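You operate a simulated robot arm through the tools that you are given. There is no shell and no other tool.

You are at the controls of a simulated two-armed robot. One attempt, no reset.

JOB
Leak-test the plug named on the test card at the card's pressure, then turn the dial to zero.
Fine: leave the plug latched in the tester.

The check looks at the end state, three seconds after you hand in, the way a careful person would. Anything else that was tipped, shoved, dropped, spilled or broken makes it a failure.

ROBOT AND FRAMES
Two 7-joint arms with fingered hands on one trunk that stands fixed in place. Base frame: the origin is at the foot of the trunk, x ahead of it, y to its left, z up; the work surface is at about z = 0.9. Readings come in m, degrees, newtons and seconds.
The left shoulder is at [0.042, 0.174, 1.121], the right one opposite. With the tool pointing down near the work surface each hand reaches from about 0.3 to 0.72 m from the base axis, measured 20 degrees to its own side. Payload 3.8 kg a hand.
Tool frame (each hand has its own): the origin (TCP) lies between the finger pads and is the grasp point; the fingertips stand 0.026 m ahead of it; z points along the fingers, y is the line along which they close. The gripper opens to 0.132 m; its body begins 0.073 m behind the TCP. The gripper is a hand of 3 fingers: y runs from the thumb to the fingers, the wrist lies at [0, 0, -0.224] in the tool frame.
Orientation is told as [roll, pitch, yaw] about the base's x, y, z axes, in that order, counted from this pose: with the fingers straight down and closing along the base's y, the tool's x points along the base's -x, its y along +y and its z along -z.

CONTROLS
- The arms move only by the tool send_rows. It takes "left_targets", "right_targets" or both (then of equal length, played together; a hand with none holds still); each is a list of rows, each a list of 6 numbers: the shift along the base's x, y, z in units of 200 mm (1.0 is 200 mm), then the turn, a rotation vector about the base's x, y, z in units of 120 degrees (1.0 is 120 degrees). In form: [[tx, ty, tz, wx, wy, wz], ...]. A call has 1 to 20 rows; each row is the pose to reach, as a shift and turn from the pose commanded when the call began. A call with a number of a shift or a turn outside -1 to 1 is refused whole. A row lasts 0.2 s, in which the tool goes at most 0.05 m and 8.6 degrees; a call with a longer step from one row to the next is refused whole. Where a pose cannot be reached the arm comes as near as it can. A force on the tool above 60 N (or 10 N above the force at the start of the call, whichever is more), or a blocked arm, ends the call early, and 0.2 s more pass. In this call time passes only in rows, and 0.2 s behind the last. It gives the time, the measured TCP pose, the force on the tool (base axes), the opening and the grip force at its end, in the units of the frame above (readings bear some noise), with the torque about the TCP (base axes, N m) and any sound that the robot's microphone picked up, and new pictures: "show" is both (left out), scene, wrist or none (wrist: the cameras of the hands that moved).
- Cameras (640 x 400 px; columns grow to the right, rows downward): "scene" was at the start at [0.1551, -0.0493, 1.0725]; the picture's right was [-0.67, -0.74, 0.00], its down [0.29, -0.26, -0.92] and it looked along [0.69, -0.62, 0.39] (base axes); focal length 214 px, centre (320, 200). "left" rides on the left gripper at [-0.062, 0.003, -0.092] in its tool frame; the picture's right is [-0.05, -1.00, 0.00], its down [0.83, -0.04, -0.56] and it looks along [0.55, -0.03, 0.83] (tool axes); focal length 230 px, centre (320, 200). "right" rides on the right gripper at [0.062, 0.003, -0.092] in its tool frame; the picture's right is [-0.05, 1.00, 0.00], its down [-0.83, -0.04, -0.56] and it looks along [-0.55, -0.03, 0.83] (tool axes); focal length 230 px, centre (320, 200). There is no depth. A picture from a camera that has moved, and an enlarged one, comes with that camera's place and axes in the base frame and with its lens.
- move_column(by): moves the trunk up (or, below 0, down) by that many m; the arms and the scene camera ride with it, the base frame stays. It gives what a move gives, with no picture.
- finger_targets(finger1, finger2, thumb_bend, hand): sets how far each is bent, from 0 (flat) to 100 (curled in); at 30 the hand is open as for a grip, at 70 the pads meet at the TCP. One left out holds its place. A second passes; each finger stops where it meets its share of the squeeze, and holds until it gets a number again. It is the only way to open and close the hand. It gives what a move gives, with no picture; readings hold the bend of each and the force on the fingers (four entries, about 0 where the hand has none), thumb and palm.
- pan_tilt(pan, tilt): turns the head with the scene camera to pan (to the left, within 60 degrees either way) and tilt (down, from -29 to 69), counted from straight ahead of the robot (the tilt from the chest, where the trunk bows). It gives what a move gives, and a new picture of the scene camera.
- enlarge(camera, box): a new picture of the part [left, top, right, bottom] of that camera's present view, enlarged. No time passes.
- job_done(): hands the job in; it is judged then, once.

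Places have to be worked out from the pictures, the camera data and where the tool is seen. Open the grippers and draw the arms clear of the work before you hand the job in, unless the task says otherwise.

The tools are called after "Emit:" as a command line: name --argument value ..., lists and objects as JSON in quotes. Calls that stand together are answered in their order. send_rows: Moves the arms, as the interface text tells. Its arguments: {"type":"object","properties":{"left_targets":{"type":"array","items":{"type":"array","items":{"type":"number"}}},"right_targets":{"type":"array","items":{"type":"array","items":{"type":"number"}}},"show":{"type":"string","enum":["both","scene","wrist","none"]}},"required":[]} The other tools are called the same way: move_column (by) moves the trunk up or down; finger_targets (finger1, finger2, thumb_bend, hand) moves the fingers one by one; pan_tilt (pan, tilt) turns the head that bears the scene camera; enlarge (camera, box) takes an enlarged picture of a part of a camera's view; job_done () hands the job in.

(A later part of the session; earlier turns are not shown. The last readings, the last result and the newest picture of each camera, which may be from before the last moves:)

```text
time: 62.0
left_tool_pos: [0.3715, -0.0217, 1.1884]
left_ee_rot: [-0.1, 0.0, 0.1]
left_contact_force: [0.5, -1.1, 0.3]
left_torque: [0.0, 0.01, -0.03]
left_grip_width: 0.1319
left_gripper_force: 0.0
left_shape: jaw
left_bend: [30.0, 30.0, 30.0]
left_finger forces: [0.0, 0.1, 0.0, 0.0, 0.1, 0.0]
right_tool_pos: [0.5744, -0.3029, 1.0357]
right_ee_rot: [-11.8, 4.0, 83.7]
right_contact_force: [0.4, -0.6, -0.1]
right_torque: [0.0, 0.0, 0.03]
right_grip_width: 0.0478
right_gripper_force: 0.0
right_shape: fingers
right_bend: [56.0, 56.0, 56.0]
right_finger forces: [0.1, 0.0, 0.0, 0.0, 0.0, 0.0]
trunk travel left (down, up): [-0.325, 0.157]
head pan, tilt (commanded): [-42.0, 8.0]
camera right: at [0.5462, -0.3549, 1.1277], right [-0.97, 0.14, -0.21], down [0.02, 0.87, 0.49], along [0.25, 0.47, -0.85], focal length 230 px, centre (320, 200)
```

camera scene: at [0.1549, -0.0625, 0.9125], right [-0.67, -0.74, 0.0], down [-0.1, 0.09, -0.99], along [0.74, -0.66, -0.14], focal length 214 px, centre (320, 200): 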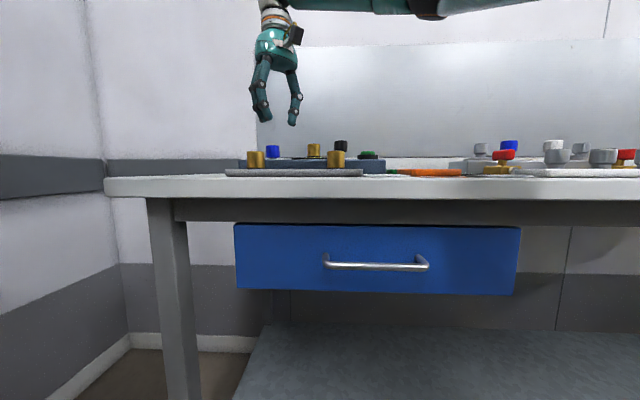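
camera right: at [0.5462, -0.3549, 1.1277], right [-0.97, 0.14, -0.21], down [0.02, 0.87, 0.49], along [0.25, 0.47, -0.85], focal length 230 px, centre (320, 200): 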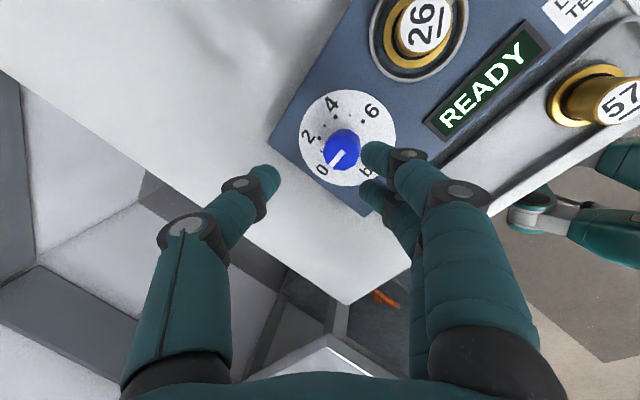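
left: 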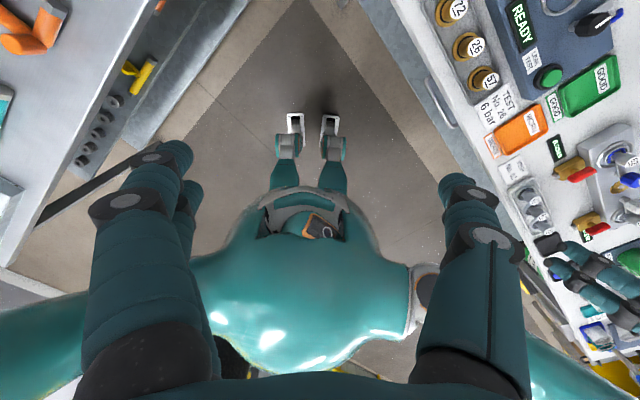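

Above the dial at yaw 84 with the outward tilt. The dial axis is ≈(0.5718,-0.3035); I'll move slightly and descend to z≈0.998 (tips just at knob top) for a check.

Emit:
send_rows --right_targets '[[-0.011, 0.003, -0.06, 0, 0, 0], [-0.0225, 0.0055, -0.12, 0, 0, 0], [-0.0225, 0.0055, -0.17, 0, 0, 0]]' --show "both"

Emit:
enlarge --camera "right" --box '[220, 70, 440, 230]'

Emit:
enlarge --camera "scene" --box '[220, 70, 380, 190]'

```text
time: 62.8
left_tool_pos: [0.3715, -0.022, 1.1881]
left_ee_rot: [-0.1, 0.0, 0.1]
left_contact_force: [-0.3, -0.1, 0.8]
left_torque: [0.02, 0.03, -0.01]
left_grip_width: 0.1319
left_gripper_force: 0.1
left_shape: jaw
left_bend: [30.0, 30.0, 30.0]
left_finger forces: [0.0, 0.1, 0.0, 0.0, 0.0, 0.1]
right_tool_pos: [0.57, -0.3043, 1.0015]
right_ee_rot: [-11.9, 4.0, 83.4]
right_contact_force: [-0.2, -0.5, 0.0]
right_torque: [0.01, -0.01, 0.04]
right_grip_width: 0.0475
right_gripper_force: 0.2
right_shape: fingers
right_bend: [56.0, 56.0, 56.0]
right_finger forces: [0.0, 0.1, 0.1, 0.1, 0.0, 0.0]
trunk travel left (down, up): [-0.325, 0.157]
head pan, tilt (commanded): [-42.0, 8.0]
camera scene: at [0.1552, -0.0623, 0.9124], right [-0.67, -0.74, 0.0], down [-0.1, 0.09, -0.99], along [0.74, -0.66, -0.14], focal length 214 px, centre (320, 200)
camera right: at [0.541, -0.3548, 1.0937], right [-0.97, 0.15, -0.21], down [0.03, 0.87, 0.49], along [0.25, 0.47, -0.85], focal length 230 px, centre (320, 200)
```

scene: 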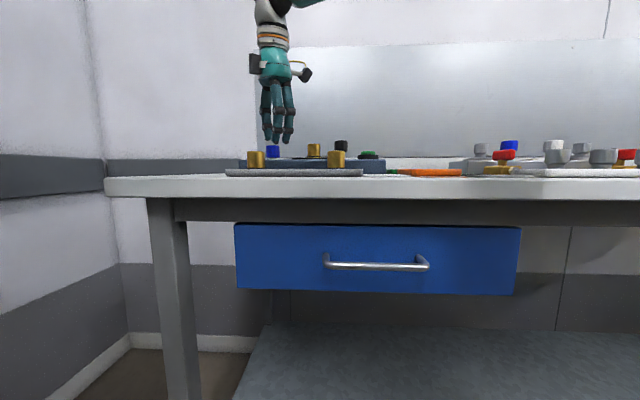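
right: 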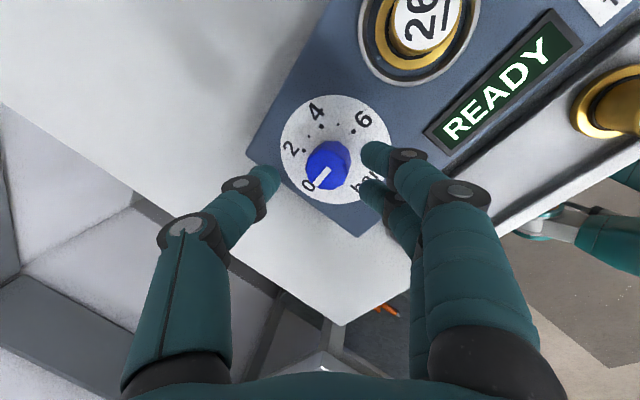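

```text
2.50 times, centred on (330, 150) of right
camera zoom: at [0.541, -0.3548, 1.0937], right [-0.97, 0.15, -0.21], down [0.03, 0.87, 0.49], along [0.25, 0.47, -0.85], focal length 575 px, centre (295, 325)
```

zoom: 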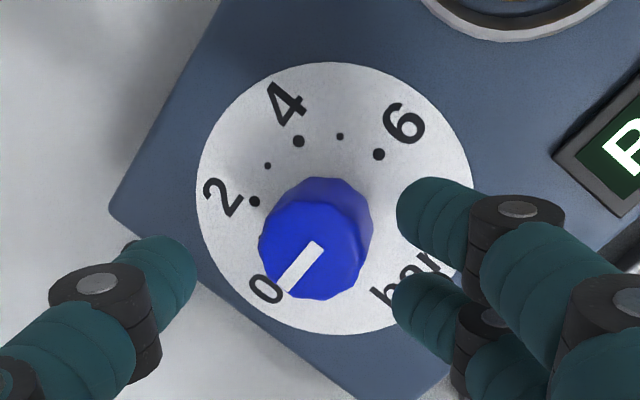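

```text
3.33 times, centred on (300, 130) of scene
camera zoom: at [0.1552, -0.0623, 0.9124], right [-0.67, -0.74, 0.0], down [-0.1, 0.09, -0.99], along [0.74, -0.66, -0.14], focal length 715 px, centre (387, 433)
```

zoom: 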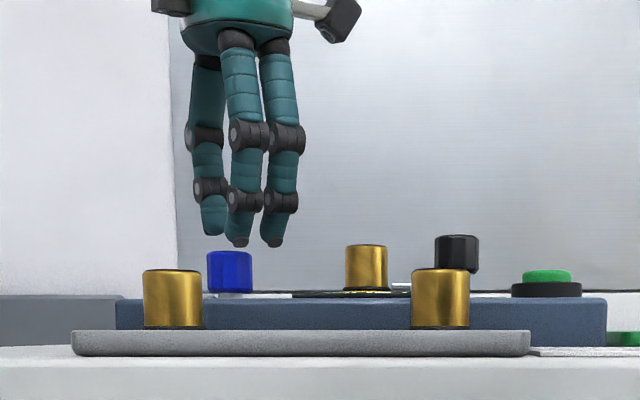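

Aligned well over the dial knob. Descending to TCP z≈0.973 (tips just above the dial face) and checking.

Emit:
send_rows --right_targets '[[-0.003, 0.003, -0.05, 0, 0, 0], [-0.004, 0.004, -0.1, 0, 0, 0], [-0.005, 0.005, -0.14, 0, 0, 0]]' --show "none"

Emit:
enlarge --camera "right" --box '[220, 70, 440, 230]'

Emit:
enlarge --camera "scene" --box '[220, 70, 380, 190]'

```text
time: 63.5
left_tool_pos: [0.3723, -0.0221, 1.1897]
left_ee_rot: [-0.1, 0.1, 0.1]
left_contact_force: [0.1, 0.2, 0.5]
left_torque: [-0.01, 0.02, 0.0]
left_grip_width: 0.132
left_gripper_force: 0.0
left_shape: jaw
left_bend: [30.0, 30.0, 30.0]
left_finger forces: [0.0, 0.0, 0.1, 0.1, 0.0, 0.1]
right_tool_pos: [0.5692, -0.3027, 0.9736]
right_ee_rot: [-11.8, 4.0, 83.6]
right_contact_force: [-0.3, 0.5, -0.2]
right_torque: [0.02, -0.03, 0.0]
right_grip_width: 0.0479
right_gripper_force: 0.1
right_shape: fingers
right_bend: [56.0, 56.0, 56.0]
right_finger forces: [0.1, 0.1, 0.0, 0.0, 0.1, 0.1]
trunk travel left (down, up): [-0.325, 0.157]
head pan, tilt (commanded): [-42.0, 8.0]
```

```text
2.50 times, centred on (330, 150) of right
camera zoom: at [0.5397, -0.3538, 1.066], right [-0.97, 0.15, -0.21], down [0.03, 0.87, 0.49], along [0.25, 0.47, -0.85], focal length 575 px, centre (295, 325)
```

zoom: 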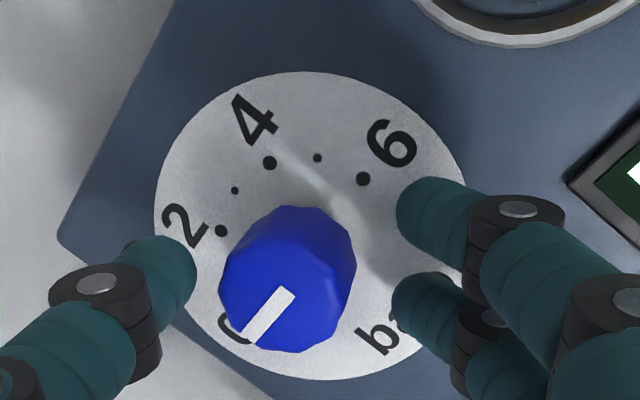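

```text
3.33 times, centred on (300, 130) of scene
camera zoom: at [0.1552, -0.0623, 0.9124], right [-0.67, -0.74, 0.0], down [-0.1, 0.09, -0.99], along [0.74, -0.66, -0.14], focal length 715 px, centre (387, 433)
```

zoom: 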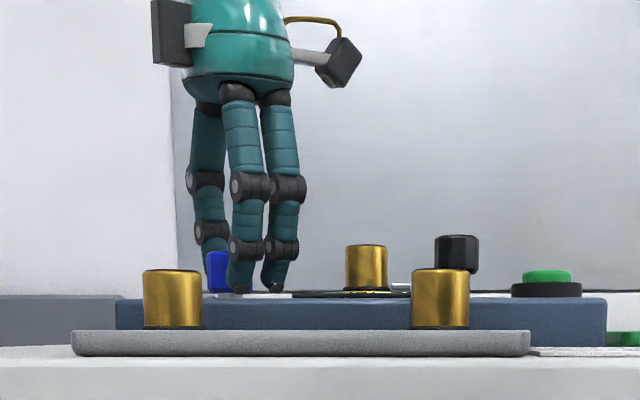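

The scale dots give the dial centre precisely: (0.5715,-0.3043), 30° per bar, 0 at +45° and 6 at −135°. The hand is right on it; closing on the knob.

Emit:
finger_targets --hand "right" --finger1 74 --finger2 74 --thumb_bend 74

Emit:
enlarge --camera "right" --box '[220, 70, 440, 230]'

Emit:
enlarge --camera "scene" --box '[220, 70, 380, 190]'

```text
time: 64.5
left_tool_pos: [0.3717, -0.022, 1.188]
left_ee_rot: [-0.1, 0.1, 0.2]
left_contact_force: [-0.2, -0.4, -0.2]
left_torque: [-0.01, -0.02, -0.04]
left_grip_width: 0.1318
left_gripper_force: 0.1
left_shape: jaw
left_bend: [30.0, 30.0, 30.0]
left_finger forces: [0.0, 0.1, 0.1, 0.0, 0.1, 0.0]
right_tool_pos: [0.5687, -0.3021, 0.9724]
right_ee_rot: [-11.7, 4.1, 83.5]
right_contact_force: [5.0, -1.2, -6.3]
right_torque: [0.0, -0.04, -0.02]
right_grip_width: 0.0203
right_gripper_force: 14.2
right_shape: fingers
right_bend: [71.0, 70.0, 66.0]
right_finger forces: [5.2, 7.2, 0.0, 0.0, 16.3, 0.0]
trunk travel left (down, up): [-0.325, 0.157]
head pan, tilt (commanded): [-42.0, 8.0]
```

```text
2.50 times, centred on (330, 150) of right
camera zoom: at [0.5405, -0.3542, 1.0653], right [-0.97, 0.15, -0.21], down [0.03, 0.87, 0.49], along [0.25, 0.47, -0.85], focal length 575 px, centre (295, 325)
```

zoom: 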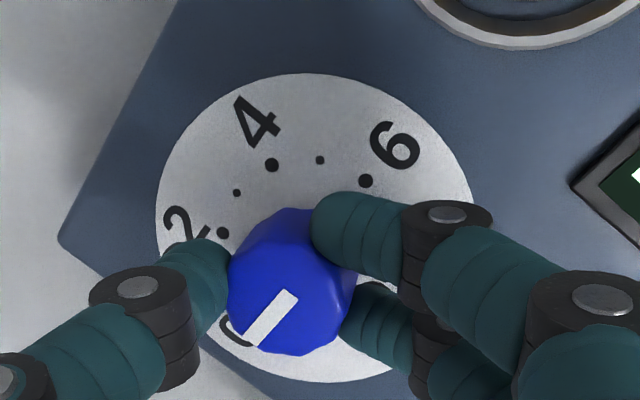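

```text
3.33 times, centred on (300, 130) of scene
camera zoom: at [0.1559, -0.0626, 0.9123], right [-0.67, -0.74, 0.0], down [-0.1, 0.09, -0.99], along [0.74, -0.66, -0.14], focal length 715 px, centre (387, 433)
```

zoom: 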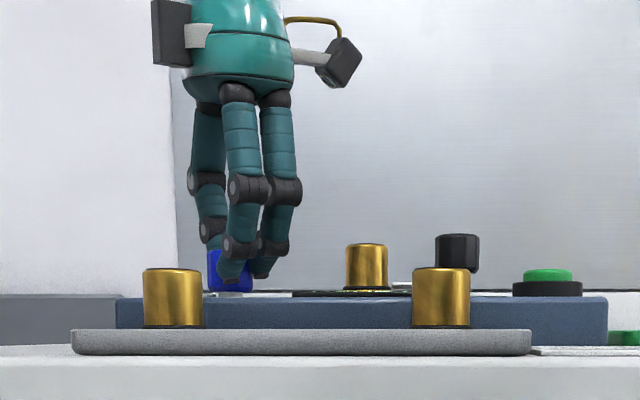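

Knob gripped (≈14 N). Turning −40° about the hand's own axis first, then checking that the pointer follows.

Emit:
send_rows --right_targets '[[0, 0, 0, 0.0131, -0.006, -0.0652], [0, 0, 0, 0.0261, -0.012, -0.1304], [0, 0, 0, 0.0392, -0.018, -0.1956], [0, 0, 0, 0.0523, -0.024, -0.2608], [0, 0, 0, 0.0654, -0.03, -0.326]]' --show "none"

Emit:
enlarge --camera "right" --box '[220, 70, 440, 230]'

```text
time: 65.8
left_tool_pos: [0.3705, -0.0228, 1.1882]
left_ee_rot: [-0.1, -0.2, 0.1]
left_contact_force: [0.0, 0.3, 0.1]
left_torque: [0.0, 0.01, -0.03]
left_grip_width: 0.1318
left_gripper_force: 0.1
left_shape: jaw
left_bend: [30.0, 30.0, 30.0]
left_finger forces: [0.0, 0.0, 0.1, 0.0, 0.0, 0.0]
right_tool_pos: [0.5698, -0.3027, 0.9733]
right_ee_rot: [-11.5, -4.4, 44.2]
right_contact_force: [-4.5, 0.1, -4.7]
right_torque: [-0.06, 0.28, 0.0]
right_grip_width: 0.0202
right_gripper_force: 16.3
right_shape: fingers
right_bend: [72.0, 70.0, 66.0]
right_finger forces: [10.9, 8.4, 0.0, 0.0, 13.1, 0.0]
trunk travel left (down, up): [-0.325, 0.157]
head pan, tilt (commanded): [-42.0, 8.0]
```

```text
2.50 times, centred on (330, 150) of right
camera zoom: at [0.5038, -0.3331, 1.0563], right [-0.63, 0.75, -0.19], down [0.52, 0.6, 0.61], along [0.58, 0.29, -0.76], focal length 575 px, centre (295, 325)
```

zoom: 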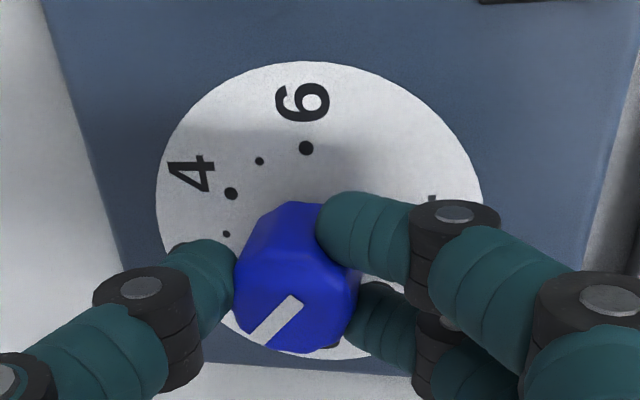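

The pointer turns with the hand. Continuing another −56° (to yaw about −12).

Emit:
send_rows --right_targets '[[0, 0, 0, 0.0131, -0.006, -0.0652], [0, 0, 0, 0.0261, -0.012, -0.1304], [0, 0, 0, 0.0392, -0.018, -0.1956], [0, 0, 0, 0.0523, -0.024, -0.2608], [0, 0, 0, 0.0654, -0.03, -0.326], [0, 0, 0, 0.0784, -0.036, -0.3912], [0, 0, 0, 0.0915, -0.042, -0.4564]]' --show "none"

Emit:
enlarge --camera "right" --box '[220, 70, 440, 230]'

```text
time: 67.3
left_tool_pos: [0.3701, -0.0228, 1.188]
left_ee_rot: [-0.1, 0.0, 0.1]
left_contact_force: [0.0, 0.0, 0.2]
left_torque: [-0.02, 0.01, -0.02]
left_grip_width: 0.1319
left_gripper_force: 0.0
left_shape: jaw
left_bend: [30.0, 30.0, 30.0]
left_finger forces: [0.0, 0.0, 0.1, 0.0, 0.0, 0.0]
right_tool_pos: [0.5675, -0.3011, 0.9736]
right_ee_rot: [-2.7, -12.1, -12.0]
right_contact_force: [-8.6, 6.0, -4.0]
right_torque: [0.0, 0.32, 0.05]
right_grip_width: 0.0198
right_gripper_force: 17.8
right_shape: fingers
right_bend: [71.0, 68.0, 68.0]
right_finger forces: [13.2, 8.7, 0.0, 0.1, 13.6, 0.1]
trunk travel left (down, up): [-0.325, 0.157]
head pan, tilt (commanded): [-42.0, 8.0]
```

```text
2.50 times, centred on (330, 150) of right
camera zoom: at [0.4916, -0.276, 1.0491], right [0.27, 0.96, -0.03], down [0.68, -0.16, 0.72], along [0.69, -0.21, -0.7], focal length 575 px, centre (295, 325)
```

zoom: 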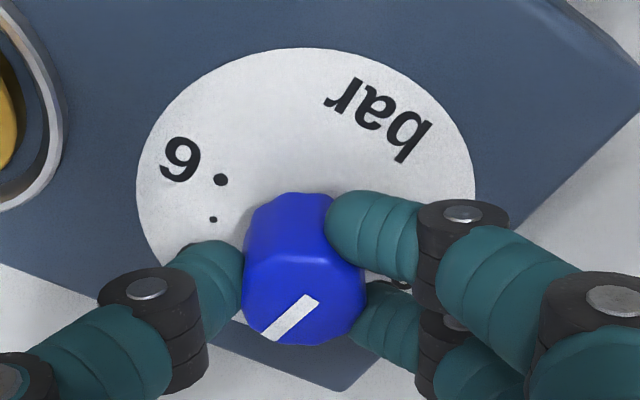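

About −96° done. Releasing the knob, rising, and rolling back +96° for the second grip.

Emit:
finger_targets --hand "right" --finger1 56 --finger2 56 --thumb_bend 56

Emit:
send_rows --right_targets '[[0, 0, 0.06, 0, 0, 0], [0, 0, 0.13, 0, 0, 0], [0, 0, 0.2, 0, 0, 0]]' --show "none"

Emit:
enlarge --camera "right" --box '[220, 40, 440, 200]'

```text
time: 68.3
left_tool_pos: [0.3711, -0.0215, 1.1885]
left_ee_rot: [-0.2, 0.1, 0.1]
left_contact_force: [0.4, -0.7, 0.3]
left_torque: [0.0, -0.01, -0.04]
left_grip_width: 0.1319
left_gripper_force: 0.0
left_shape: jaw
left_bend: [30.0, 30.0, 30.0]
left_finger forces: [0.0, 0.0, 0.0, 0.0, 0.0, 0.0]
right_tool_pos: [0.5696, -0.3011, 0.9738]
right_ee_rot: [-2.7, -12.0, -11.9]
right_contact_force: [-0.3, -0.3, 0.1]
right_torque: [0.02, -0.03, -0.01]
right_grip_width: 0.0473
right_gripper_force: 0.0
right_shape: fingers
right_bend: [56.0, 56.0, 56.0]
right_finger forces: [0.1, 0.1, 0.0, 0.0, 0.0, 0.0]
trunk travel left (down, up): [-0.325, 0.157]
head pan, tilt (commanded): [-42.0, 8.0]
```

```text
time: 69.2
left_tool_pos: [0.3709, -0.0209, 1.189]
left_ee_rot: [-0.1, 0.0, 0.1]
left_contact_force: [0.5, 0.7, -0.2]
left_torque: [0.02, 0.04, 0.02]
left_grip_width: 0.1319
left_gripper_force: 0.1
left_shape: jaw
left_bend: [30.0, 30.0, 30.0]
left_finger forces: [0.1, 0.0, 0.0, 0.0, 0.1, 0.0]
right_tool_pos: [0.5694, -0.3023, 1.0131]
right_ee_rot: [-2.7, -12.0, -12.0]
right_contact_force: [0.1, 0.1, 0.6]
right_torque: [-0.01, -0.02, 0.03]
right_grip_width: 0.0472
right_gripper_force: 0.2
right_shape: fingers
right_bend: [56.0, 56.0, 56.0]
right_finger forces: [0.0, 0.0, 0.0, 0.1, 0.0, 0.0]
trunk travel left (down, up): [-0.325, 0.157]
head pan, tilt (commanded): [-42.0, 8.0]
```

```text
2.50 times, centred on (330, 120) of right
camera zoom: at [0.4922, -0.2767, 1.089], right [0.27, 0.96, -0.04], down [0.68, -0.16, 0.72], along [0.69, -0.21, -0.7], focal length 575 px, centre (295, 400)
```

zoom: 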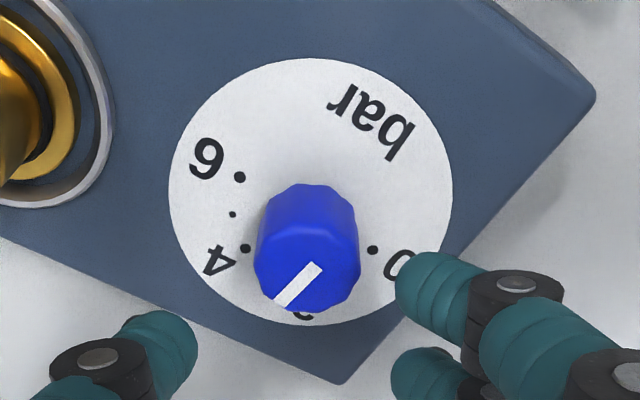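

Dial pointer now reads about 3.4 bar. Rolling the hand back +84° above the knob for the second grip.

Emit:
send_rows --right_targets '[[0, 0, 0, -0.0131, 0.006, 0.0652], [0, 0, 0, -0.0261, 0.012, 0.1304], [0, 0, 0, -0.0392, 0.018, 0.1956], [0, 0, 0, -0.0523, 0.024, 0.2608], [0, 0, 0, -0.0654, 0.03, 0.326], [0, 0, 0, -0.0784, 0.036, 0.3912], [0, 0, 0, -0.0915, 0.042, 0.4564], [0, 0, 0, -0.1046, 0.048, 0.5216], [0, 0, 0, -0.1176, 0.054, 0.5868], [0, 0, 0, -0.1307, 0.06, 0.652], [0, 0, 0, -0.138, 0.063, 0.6886]]' --show "none"

Emit:
enlarge --camera "right" --box '[220, 40, 440, 200]'

```text
time: 71.5
left_tool_pos: [0.372, -0.0224, 1.1892]
left_ee_rot: [-0.1, 0.0, 0.1]
left_contact_force: [0.3, 0.1, 0.3]
left_torque: [0.01, 0.04, 0.01]
left_grip_width: 0.132
left_gripper_force: 0.1
left_shape: jaw
left_bend: [30.0, 30.0, 30.0]
left_finger forces: [0.0, 0.0, 0.0, 0.0, 0.0, 0.0]
right_tool_pos: [0.5701, -0.3022, 1.0128]
right_ee_rot: [-12.3, 1.6, 72.4]
right_contact_force: [0.1, 0.4, 0.2]
right_torque: [0.0, -0.05, -0.02]
right_grip_width: 0.0473
right_gripper_force: 0.1
right_shape: fingers
right_bend: [56.0, 56.0, 56.0]
right_finger forces: [0.0, 0.0, 0.1, 0.0, 0.0, 0.0]
trunk travel left (down, up): [-0.325, 0.157]
head pan, tilt (commanded): [-42.0, 8.0]
```

```text
2.50 times, centred on (330, 120) of right
camera zoom: at [0.529, -0.3502, 1.1029], right [-0.92, 0.34, -0.21], down [0.18, 0.83, 0.53], along [0.36, 0.44, -0.82], focal length 575 px, centre (295, 400)
```

zoom: 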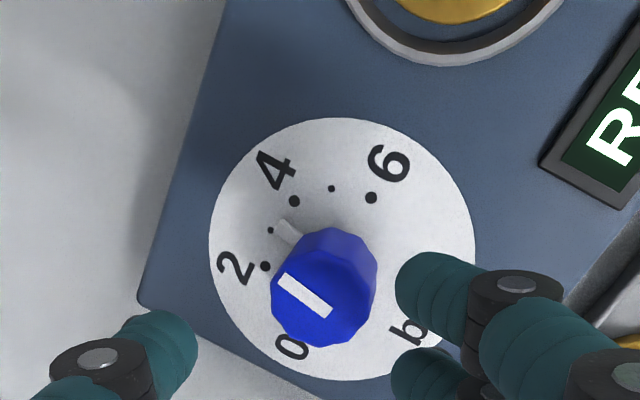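

A small pointer tab at the knob's base confirms ≈3.4 bar (−58°). Remaining turn is about −77°. Descending to grip again.

Emit:
send_rows --right_targets '[[-0.002, -0.002, -0.06, 0, 0, 0], [-0.003, -0.003, -0.12, 0, 0, 0], [-0.003, -0.003, -0.17, 0, 0, 0], [-0.003, -0.003, -0.197, 0, 0, 0]]' --show "none"

Emit:
finger_targets --hand "right" --finger1 74 --finger2 74 --thumb_bend 74

Emit:
enlarge --camera "right" --box '[220, 70, 440, 230]'

```text
time: 72.5
left_tool_pos: [0.3713, -0.0222, 1.1881]
left_ee_rot: [-0.1, 0.0, 0.1]
left_contact_force: [0.8, 0.4, 0.0]
left_torque: [0.0, -0.03, -0.02]
left_grip_width: 0.1318
left_gripper_force: 0.1
left_shape: jaw
left_bend: [30.0, 30.0, 30.0]
left_finger forces: [0.0, 0.0, 0.1, 0.1, 0.0, 0.0]
right_tool_pos: [0.5678, -0.3032, 0.9741]
right_ee_rot: [-12.3, 1.5, 72.2]
right_contact_force: [-0.3, 0.3, -0.9]
right_torque: [-0.04, 0.0, -0.02]
right_grip_width: 0.0473
right_gripper_force: 0.0
right_shape: fingers
right_bend: [56.0, 56.0, 56.0]
right_finger forces: [0.1, 0.0, 0.0, 0.0, 0.0, 0.1]
trunk travel left (down, up): [-0.325, 0.157]
head pan, tilt (commanded): [-42.0, 8.0]
```

```text
time: 73.5
left_tool_pos: [0.373, -0.0223, 1.1886]
left_ee_rot: [-0.2, 0.0, 0.1]
left_contact_force: [-0.5, -0.1, 0.4]
left_torque: [0.02, 0.02, 0.02]
left_grip_width: 0.1318
left_gripper_force: 0.1
left_shape: jaw
left_bend: [30.0, 30.0, 30.0]
left_finger forces: [0.0, 0.0, 0.0, 0.1, 0.0, 0.0]
right_tool_pos: [0.5692, -0.3028, 0.9707]
right_ee_rot: [-12.2, 1.5, 72.2]
right_contact_force: [3.5, -2.4, -5.4]
right_torque: [-0.05, -0.05, 0.03]
right_grip_width: 0.0193
right_gripper_force: 13.6
right_shape: fingers
right_bend: [71.0, 69.0, 66.0]
right_finger forces: [5.3, 7.8, 0.0, 0.1, 15.2, 0.0]
trunk travel left (down, up): [-0.325, 0.157]
head pan, tilt (commanded): [-42.0, 8.0]
```

```text
2.50 times, centred on (330, 150) of right
camera zoom: at [0.5286, -0.3515, 1.0622], right [-0.92, 0.34, -0.21], down [0.19, 0.83, 0.53], along [0.36, 0.44, -0.82], focal length 575 px, centre (295, 325)
```

zoom: 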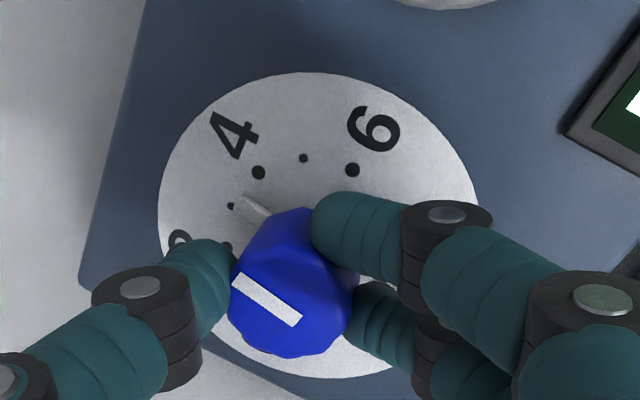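

Gripped again; the pointer tab is visible just past the 3-dot. Turning −72° now.

Emit:
send_rows --right_targets '[[0, 0, 0, 0.0131, -0.006, -0.0652], [0, 0, 0, 0.0261, -0.012, -0.1304], [0, 0, 0, 0.0392, -0.018, -0.1956], [0, 0, 0, 0.0523, -0.024, -0.2608], [0, 0, 0, 0.0654, -0.03, -0.326], [0, 0, 0, 0.0784, -0.036, -0.3912], [0, 0, 0, 0.0915, -0.042, -0.4564], [0, 0, 0, 0.1046, -0.048, -0.5216], [0, 0, 0, 0.1176, -0.054, -0.5868]]' --show "none"

Emit:
enlarge --camera "right" --box '[220, 70, 440, 230]'

```text
time: 75.5
left_tool_pos: [0.3709, -0.0213, 1.1882]
left_ee_rot: [0.0, 0.0, 0.1]
left_contact_force: [0.3, 0.0, 0.0]
left_torque: [0.02, -0.01, 0.01]
left_grip_width: 0.1319
left_gripper_force: 0.1
left_shape: jaw
left_bend: [30.0, 30.0, 30.0]
left_finger forces: [0.0, 0.0, 0.0, 0.0, 0.0, 0.1]
right_tool_pos: [0.5692, -0.3009, 0.9744]
right_ee_rot: [-5.2, -11.2, 0.6]
right_contact_force: [-7.1, 6.0, -8.2]
right_torque: [0.07, 0.35, -0.02]
right_grip_width: 0.0197
right_gripper_force: 16.2
right_shape: fingers
right_bend: [71.0, 68.0, 67.0]
right_finger forces: [11.7, 9.3, 0.0, 0.0, 12.0, 0.0]
trunk travel left (down, up): [-0.325, 0.157]
head pan, tilt (commanded): [-42.0, 8.0]
```

```text
2.50 times, centred on (330, 150) of right
camera zoom: at [0.4886, -0.2901, 1.0499], right [0.06, 1.0, -0.08], down [0.71, 0.02, 0.71], along [0.7, -0.1, -0.7], focal length 575 px, centre (295, 325)
```

zoom: 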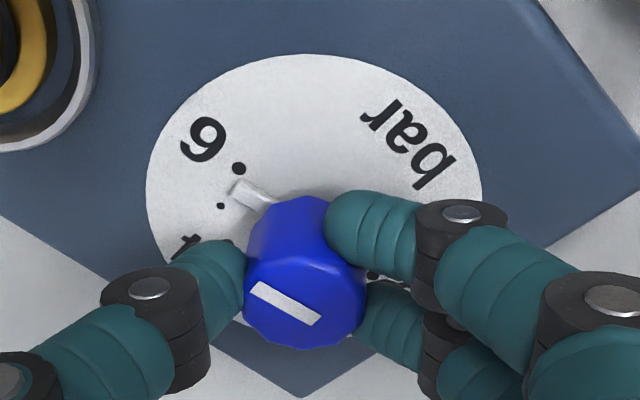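

The tab is between the 5- and 6-dots (≈5.7 bar, about −125°). Turning another −9° and re-measuring.

Emit:
send_rows --right_targets '[[0, 0, 0, 0.0074, -0.0034, -0.0367], [0, 0, 0, 0.0147, -0.0068, -0.0734]]' --show "none"

Emit:
enlarge --camera "right" --box '[260, 90, 360, 190]'

```text
time: 76.2
left_tool_pos: [0.3697, -0.0215, 1.1877]
left_ee_rot: [-0.2, 0.0, 0.0]
left_contact_force: [0.0, -0.2, 0.2]
left_torque: [-0.02, -0.02, -0.01]
left_grip_width: 0.1317
left_gripper_force: 0.0
left_shape: jaw
left_bend: [30.0, 30.0, 30.0]
left_finger forces: [0.1, 0.1, 0.0, 0.0, 0.0, 0.0]
right_tool_pos: [0.5669, -0.3025, 0.9737]
right_ee_rot: [-3.4, -11.7, -8.4]
right_contact_force: [-10.6, 7.9, -9.2]
right_torque: [0.09, 0.37, 0.15]
right_grip_width: 0.0194
right_gripper_force: 17.4
right_shape: fingers
right_bend: [71.0, 68.0, 68.0]
right_finger forces: [13.7, 8.9, 0.1, 0.1, 11.5, 0.0]
trunk travel left (down, up): [-0.325, 0.157]
head pan, tilt (commanded): [-42.0, 8.0]
```

```text
4.00 times, centred on (310, 140) of right
camera zoom: at [0.4898, -0.2805, 1.0495], right [0.21, 0.98, -0.05], down [0.69, -0.11, 0.72], along [0.69, -0.18, -0.7], focal length 920 px, centre (360, 440)
```

zoom: 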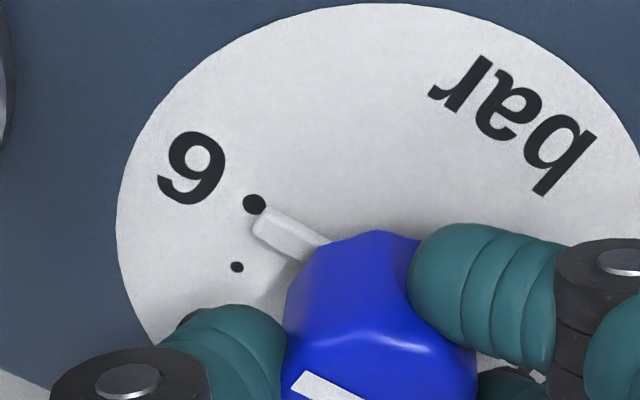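

The tab tip is now practically at the 6-dot. I'll look at the knob's top line too to confirm the angle.

Emit:
enlarge --camera "right" --box '[260, 130, 380, 220]'

```text
4.44 times, centred on (320, 175) of right
camera zoom: at [0.4898, -0.2805, 1.0495], right [0.21, 0.98, -0.05], down [0.69, -0.11, 0.72], along [0.69, -0.18, -0.7], focal length 1022 px, centre (320, 311)
```

zoom: 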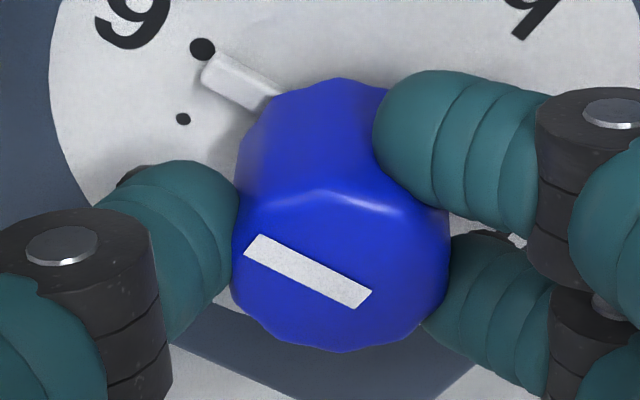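

Top line reads −133.6° (≈5.95 bar), agreeing with the tab. I'll add −2° and release, then verify.

Emit:
send_rows --right_targets '[[0, 0, 0, 0.0033, -0.0015, -0.0163]]' --show "none"

Emit:
finger_targets --hand "right" --finger1 56 --finger2 56 --thumb_bend 56

Emit:
enlarge --camera "right" --box '[250, 90, 390, 210]'

```text
time: 76.5
left_tool_pos: [0.3707, -0.0217, 1.1889]
left_ee_rot: [-0.2, 0.0, 0.2]
left_contact_force: [-0.6, 0.1, 1.1]
left_torque: [-0.03, 0.0, 0.0]
left_grip_width: 0.132
left_gripper_force: 0.1
left_shape: jaw
left_bend: [30.0, 30.0, 30.0]
left_finger forces: [0.0, 0.0, 0.1, 0.0, 0.0, 0.0]
right_tool_pos: [0.5673, -0.3004, 0.9737]
right_ee_rot: [-3.0, -11.8, -10.4]
right_contact_force: [-10.5, 7.1, -9.6]
right_torque: [0.12, 0.38, 0.2]
right_grip_width: 0.0192
right_gripper_force: 16.7
right_shape: fingers
right_bend: [71.0, 68.0, 68.0]
right_finger forces: [14.3, 8.8, 0.1, 0.0, 10.6, 0.1]
trunk travel left (down, up): [-0.325, 0.157]
head pan, tilt (commanded): [-42.0, 8.0]
```

```text
time: 77.5
left_tool_pos: [0.3718, -0.0213, 1.1893]
left_ee_rot: [-0.1, 0.0, 0.1]
left_contact_force: [-0.3, 0.6, 0.4]
left_torque: [0.03, -0.02, -0.04]
left_grip_width: 0.1322
left_gripper_force: 0.0
left_shape: jaw
left_bend: [30.0, 30.0, 30.0]
left_finger forces: [0.1, 0.0, 0.1, 0.0, 0.1, 0.0]
right_tool_pos: [0.5683, -0.3012, 0.9743]
right_ee_rot: [-3.0, -12.0, -10.4]
right_contact_force: [-0.8, -0.4, 0.5]
right_torque: [0.0, 0.0, 0.01]
right_grip_width: 0.0472
right_gripper_force: 0.0
right_shape: fingers
right_bend: [56.0, 56.0, 56.0]
right_finger forces: [0.0, 0.1, 0.1, 0.0, 0.0, 0.0]
trunk travel left (down, up): [-0.325, 0.157]
head pan, tilt (commanded): [-42.0, 8.0]
```

```text
3.33 times, centred on (320, 150) of right
camera zoom: at [0.491, -0.2789, 1.0493], right [0.24, 0.97, -0.04], down [0.68, -0.14, 0.72], along [0.69, -0.2, -0.7], focal length 767 px, centre (320, 367)
```

zoom: 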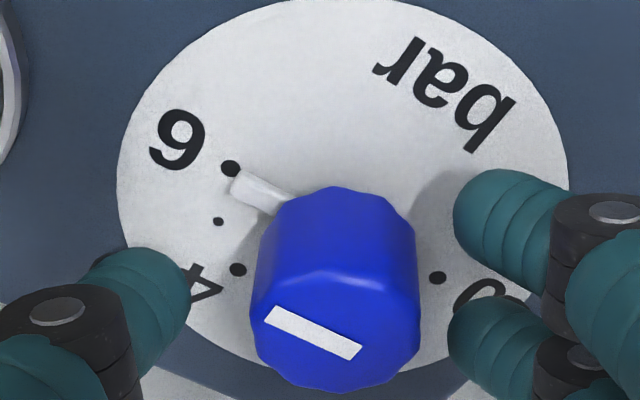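

Dial is at 6 (−134°, ≈5.97 bar). I'll rise, straighten the hand and travel over to the green button, checking the display on the way.

Emit:
send_rows --right_targets '[[0, 0, 0.08, 0, 0, 0], [0, 0, 0.18, 0, 0, 0], [0, 0, 0.3, 0, 0, 0], [-0.1, -0.05, 0.38, 0.009, 0.0186, 0.017], [-0.22, -0.11, 0.42, 0.018, 0.0372, 0.035], [-0.34, -0.17, 0.42, 0.027, 0.0557, 0.052], [-0.46, -0.23, 0.42, 0.036, 0.0743, 0.07], [-0.58, -0.29, 0.42, 0.0433, 0.0929, 0.087], [-0.7, -0.35, 0.42, 0.0433, 0.0929, 0.087], [-0.79, -0.4, 0.42, 0.0433, 0.0929, 0.087]]' --show "both"

```text
time: 79.8
left_tool_pos: [0.3714, -0.0217, 1.1884]
left_ee_rot: [-0.1, 0.0, 0.1]
left_contact_force: [0.3, -0.4, 0.1]
left_torque: [0.0, 0.01, 0.01]
left_grip_width: 0.132
left_gripper_force: 0.1
left_shape: jaw
left_bend: [30.0, 30.0, 30.0]
left_finger forces: [0.0, 0.0, 0.0, 0.0, 0.0, 0.0]
right_tool_pos: [0.4094, -0.3813, 1.0556]
right_ee_rot: [1.2, -0.4, -0.3]
right_contact_force: [-0.2, 0.2, 0.5]
right_torque: [0.0, 0.02, 0.0]
right_grip_width: 0.0472
right_gripper_force: 0.0
right_shape: fingers
right_bend: [56.0, 56.0, 56.0]
right_finger forces: [0.1, 0.1, 0.1, 0.0, 0.1, 0.1]
trunk travel left (down, up): [-0.325, 0.157]
head pan, tilt (commanded): [-42.0, 8.0]
camera scene: at [0.1551, -0.0624, 0.9125], right [-0.67, -0.74, 0.0], down [-0.1, 0.09, -0.99], along [0.74, -0.66, -0.14], focal length 214 px, centre (320, 200)
camera right: at [0.3467, -0.3785, 1.1467], right [0.06, 1.0, 0.02], down [0.83, -0.06, 0.56], along [0.56, -0.01, -0.83], focal length 230 px, centre (320, 200)
```

scene: 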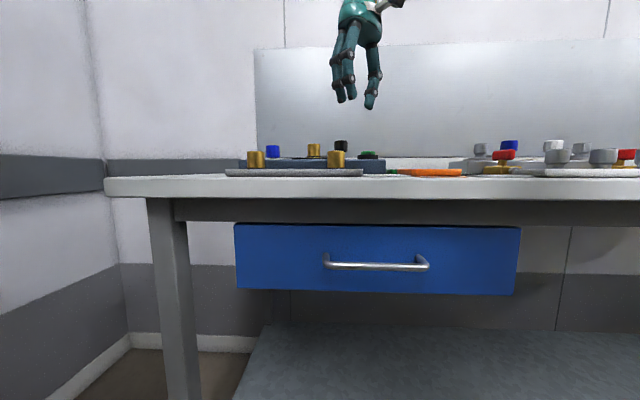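
right: 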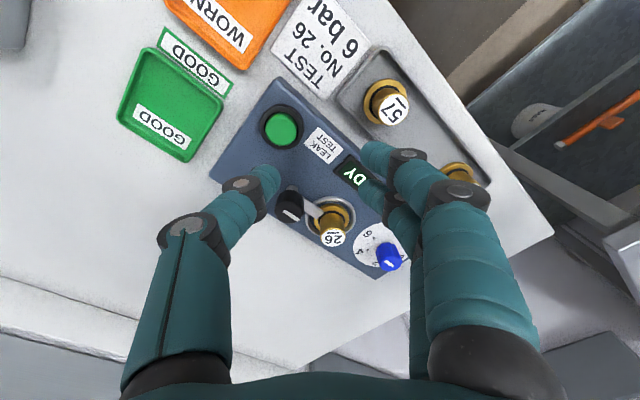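

Display still says READY. I'll curl the two fingers in and keep the thumb out as a single pressing digit, then look.

Emit:
finger_targets --hand "right" --finger1 100 --finger2 100 --thumb_bend 45

Emit:
send_rows --right_targets '[[0, 0, 0, 0, 0, 0]]' --show "both"

Emit:
enlarge --camera "scene" --box '[280, 0, 440, 180]'

Emit:
enlarge --camera "right" --box '[200, 90, 440, 290]'

```text
time: 80.8
left_tool_pos: [0.3717, -0.0213, 1.1891]
left_ee_rot: [0.0, -0.1, 0.2]
left_contact_force: [0.2, -1.1, 0.8]
left_torque: [0.0, 0.03, -0.01]
left_grip_width: 0.1321
left_gripper_force: 0.1
left_shape: jaw
left_bend: [30.0, 30.0, 30.0]
left_finger forces: [0.0, 0.0, 0.1, 0.0, 0.1, 0.1]
right_tool_pos: [0.4098, -0.3812, 1.057]
right_ee_rot: [1.1, -0.4, -0.3]
right_contact_force: [0.5, 0.1, 0.2]
right_torque: [0.01, 0.01, 0.0]
right_grip_width: 0.0478
right_gripper_force: 0.0
right_shape: fingers
right_bend: [100.0, 100.0, 45.0]
right_finger forces: [0.0, 0.1, 0.0, 0.1, 0.1, 0.0]
trunk travel left (down, up): [-0.325, 0.157]
head pan, tilt (commanded): [-42.0, 8.0]
```

```text
time: 81.2
left_tool_pos: [0.3708, -0.0231, 1.1887]
left_ee_rot: [-0.1, -0.1, 0.1]
left_contact_force: [-0.7, 0.0, 0.4]
left_torque: [0.01, -0.01, -0.01]
left_grip_width: 0.1318
left_gripper_force: 0.0
left_shape: jaw
left_bend: [30.0, 30.0, 30.0]
left_finger forces: [0.0, 0.0, 0.0, 0.1, 0.1, 0.1]
right_tool_pos: [0.4099, -0.3812, 1.0569]
right_ee_rot: [1.1, -0.4, -0.4]
right_contact_force: [-0.9, -0.3, -0.2]
right_torque: [0.01, 0.0, 0.02]
right_grip_width: 0.0477
right_gripper_force: 0.1
right_shape: fingers
right_bend: [100.0, 100.0, 45.0]
right_finger forces: [0.0, 0.0, 0.0, 0.0, 0.0, 0.0]
trunk travel left (down, up): [-0.325, 0.157]
head pan, tilt (commanded): [-42.0, 8.0]
camera scene: at [0.1552, -0.0623, 0.9124], right [-0.67, -0.74, 0.0], down [-0.1, 0.09, -0.99], along [0.74, -0.66, -0.14], focal length 214 px, centre (320, 200)
camera right: at [0.3471, -0.3782, 1.1468], right [0.06, 1.0, 0.02], down [0.83, -0.06, 0.56], along [0.56, -0.02, -0.83], focal length 230 px, centre (320, 200)
```

scene: 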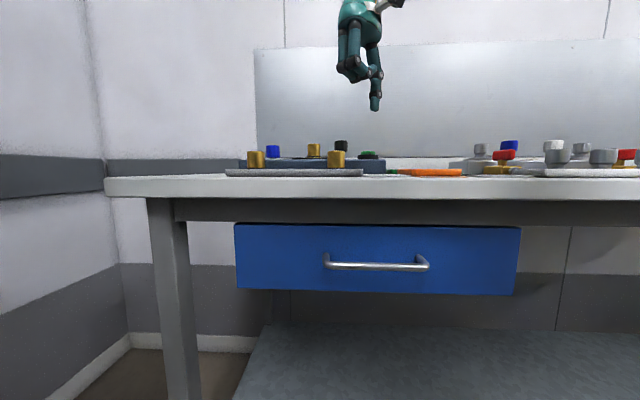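
right: 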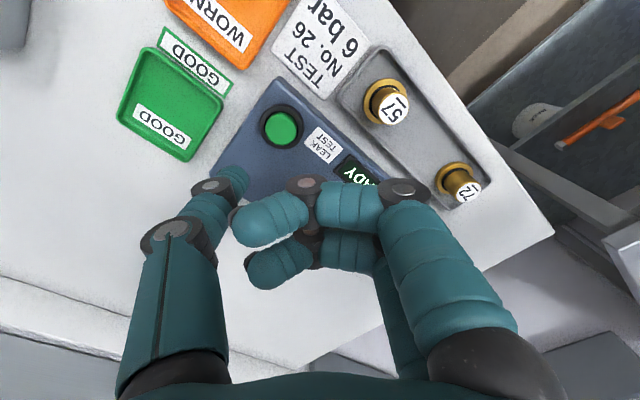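

```text
2.22 times, centred on (360, 90) of scene
camera zoom: at [0.1552, -0.0623, 0.9124], right [-0.67, -0.74, 0.0], down [-0.1, 0.09, -0.99], along [0.74, -0.66, -0.14], focal length 477 px, centre (231, 444)
```

zoom: 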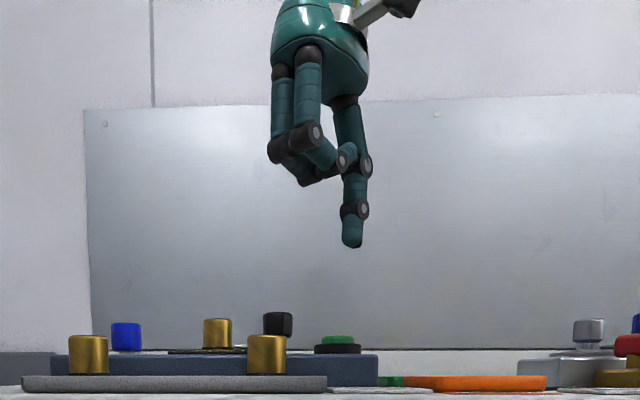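

```text
2.00 times, centred on (320, 190) of right
camera zoom: at [0.3471, -0.3782, 1.1468], right [0.06, 1.0, 0.02], down [0.83, -0.06, 0.56], along [0.56, -0.02, -0.83], focal length 460 px, centre (320, 220)
```

zoom: 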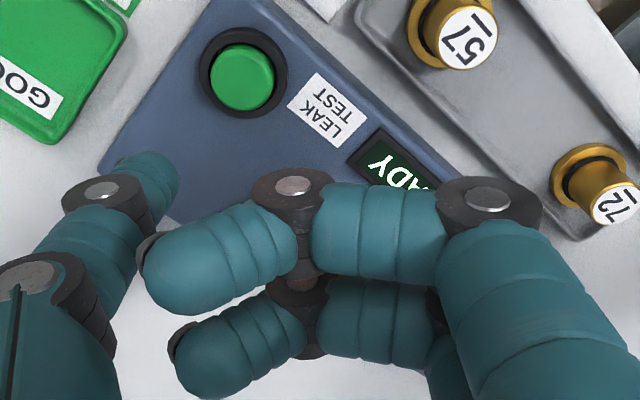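

The thumb alone now points down, tip ≈33 mm below and ≈(−0.002,−0.0495) from the TCP. Button centre is ≈(0.4075,−0.412). Moving the thumb over the button, tip about 2 cm above it.

Emit:
send_rows --right_targets '[[0, 0.03, -0.07, 0, 0, 0], [0, 0.06, -0.14, 0, 0, 0], [0, 0.0935, -0.22, 0, 0, 0], [0, 0.0935, -0.29, 0, 0, 0]]' --show "none"

Emit:
enlarge --camera "right" --box '[180, 60, 420, 260]'

Emit:
enlarge --camera "scene" --box '[300, 60, 440, 180]'

```text
time: 82.2
left_tool_pos: [0.3702, -0.0225, 1.1876]
left_ee_rot: [-0.1, 0.0, 0.2]
left_contact_force: [-0.5, -0.1, -1.0]
left_torque: [-0.02, 0.02, 0.01]
left_grip_width: 0.1319
left_gripper_force: 0.1
left_shape: jaw
left_bend: [30.0, 30.0, 30.0]
left_finger forces: [0.1, 0.0, 0.1, 0.1, 0.0, 0.1]
right_tool_pos: [0.4101, -0.3636, 1.0013]
right_ee_rot: [1.1, -0.4, -0.4]
right_contact_force: [-0.1, 0.1, 0.3]
right_torque: [0.0, 0.0, 0.01]
right_grip_width: 0.0477
right_gripper_force: 0.0
right_shape: fingers
right_bend: [100.0, 100.0, 45.0]
right_finger forces: [0.0, 0.1, 0.0, 0.1, 0.1, 0.0]
trunk travel left (down, up): [-0.325, 0.157]
head pan, tilt (commanded): [-42.0, 8.0]
```

```text
2.00 times, centred on (300, 160) of right
camera zoom: at [0.3472, -0.3604, 1.0901], right [0.06, 1.0, 0.02], down [0.83, -0.06, 0.56], along [0.56, -0.02, -0.83], focal length 460 px, centre (360, 280)
```

zoom: 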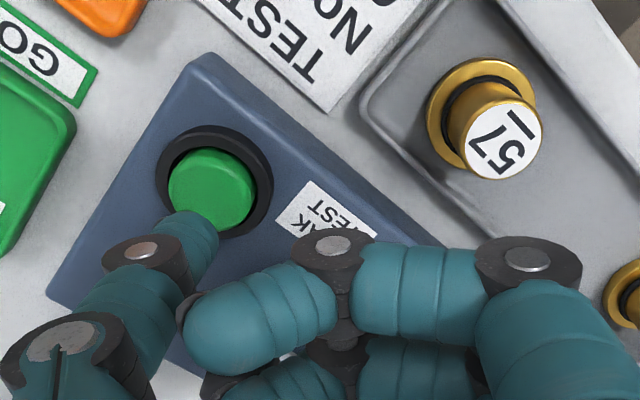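

```text
3.33 times, centred on (370, 120) of scene
camera zoom: at [0.1552, -0.0624, 0.9124], right [-0.67, -0.74, 0.0], down [-0.1, 0.09, -0.99], along [0.74, -0.66, -0.14], focal length 715 px, centre (153, 467)
```

zoom: 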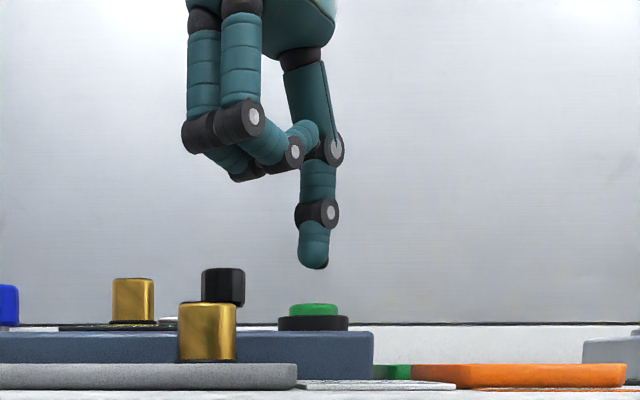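

Thumb is aligned over the button in both views (tip ≈22 mm above it). Pressing down gradually.

Emit:
send_rows --right_targets '[[0, 0, -0.05, 0, 0, 0], [0, 0, -0.09, 0, 0, 0], [0, 0, -0.115, 0, 0, 0]]' --show "none"

Emit:
enlarge --camera "right" --box '[180, 60, 420, 260]'

Emit:
enlarge --camera "scene" --box '[300, 60, 440, 180]'

```text
time: 83.0
left_tool_pos: [0.3718, -0.0225, 1.1894]
left_ee_rot: [-0.1, -0.1, 0.1]
left_contact_force: [-0.1, 1.1, 0.2]
left_torque: [0.02, -0.01, -0.01]
left_grip_width: 0.1319
left_gripper_force: 0.2
left_shape: jaw
left_bend: [30.0, 30.0, 30.0]
left_finger forces: [0.1, 0.1, 0.0, 0.1, 0.0, 0.0]
right_tool_pos: [0.4094, -0.3621, 0.9773]
right_ee_rot: [1.2, -0.3, -0.4]
right_contact_force: [-0.1, 1.2, 2.1]
right_torque: [-0.08, -0.02, -0.04]
right_grip_width: 0.0476
right_gripper_force: 0.8
right_shape: fingers
right_bend: [100.0, 100.0, 45.0]
right_finger forces: [0.0, 0.0, 0.0, 0.1, 1.6, 0.0]
trunk travel left (down, up): [-0.325, 0.157]
head pan, tilt (commanded): [-42.0, 8.0]
```

```text
2.00 times, centred on (300, 160) of right
camera zoom: at [0.3471, -0.3603, 1.0671], right [0.06, 1.0, 0.02], down [0.83, -0.06, 0.56], along [0.56, -0.02, -0.83], focal length 460 px, centre (360, 280)
```

zoom: 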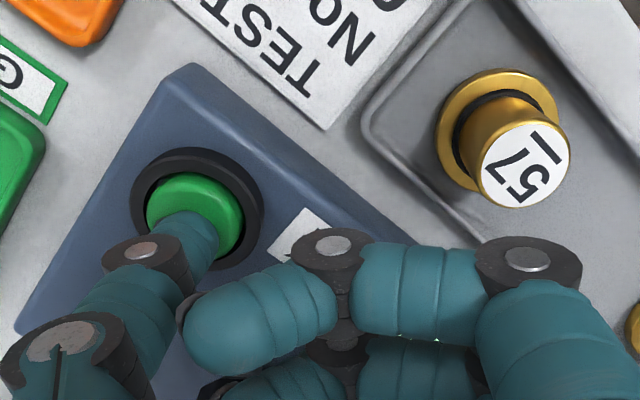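

```text
3.33 times, centred on (370, 120) of scene
camera zoom: at [0.1551, -0.0622, 0.9125], right [-0.67, -0.74, 0.0], down [-0.1, 0.09, -0.99], along [0.74, -0.66, -0.14], focal length 715 px, centre (153, 467)
```

zoom: 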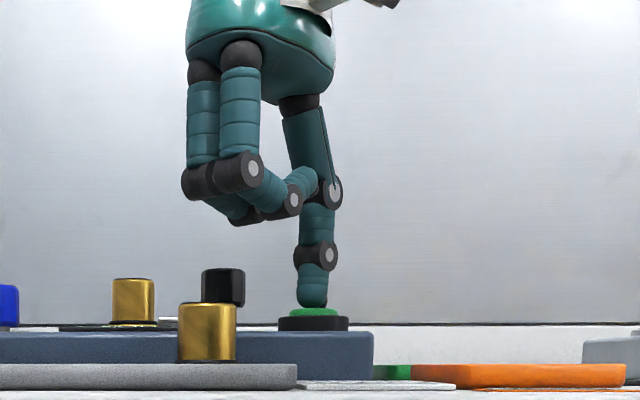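

Thumb is touching the button (≈2 N). Pressing ~5 mm further.

Emit:
send_rows --right_targets '[[0, 0, -0.01, 0, 0, 0], [0, 0, -0.02, 0, 0, 0], [0, 0, -0.028, 0, 0, 0]]' --show "none"

Emit:
enlarge --camera "right" --box '[180, 60, 420, 260]'

Emit:
enlarge --camera "scene" --box '[240, 120, 440, 180]'

```text
time: 83.8
left_tool_pos: [0.3698, -0.0204, 1.1882]
left_ee_rot: [-0.1, 0.0, 0.1]
left_contact_force: [0.1, 0.2, 0.1]
left_torque: [-0.02, -0.01, 0.02]
left_grip_width: 0.132
left_gripper_force: 0.0
left_shape: jaw
left_bend: [30.0, 30.0, 30.0]
left_finger forces: [0.1, 0.1, 0.1, 0.1, 0.0, 0.1]
right_tool_pos: [0.41, -0.364, 0.9721]
right_ee_rot: [1.1, -0.6, -0.2]
right_contact_force: [0.7, 1.4, 10.5]
right_torque: [-0.53, 0.0, 0.03]
right_grip_width: 0.0474
right_gripper_force: 4.5
right_shape: fingers
right_bend: [100.0, 100.0, 45.0]
right_finger forces: [0.0, 0.0, 0.0, 0.1, 10.1, 0.1]
trunk travel left (down, up): [-0.325, 0.157]
head pan, tilt (commanded): [-42.0, 8.0]
heard: click
```

```text
2.00 times, centred on (300, 160) of right
camera zoom: at [0.3475, -0.3602, 1.0622], right [0.06, 1.0, 0.02], down [0.82, -0.06, 0.56], along [0.56, -0.02, -0.83], focal length 460 px, centre (360, 280)
```

zoom: 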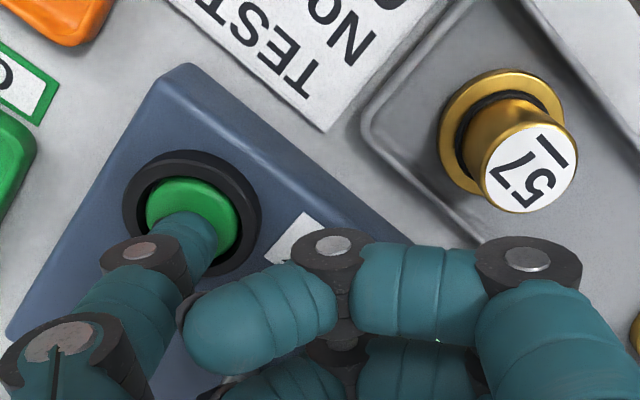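

```text
3.20 times, centred on (340, 150) of scene
camera zoom: at [0.1549, -0.0617, 0.9126], right [-0.67, -0.74, 0.0], down [-0.1, 0.09, -0.99], along [0.74, -0.66, -0.14], focal length 686 px, centre (256, 360)
```

zoom: 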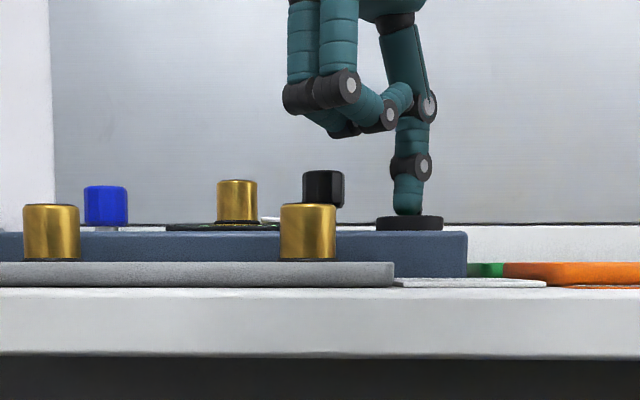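

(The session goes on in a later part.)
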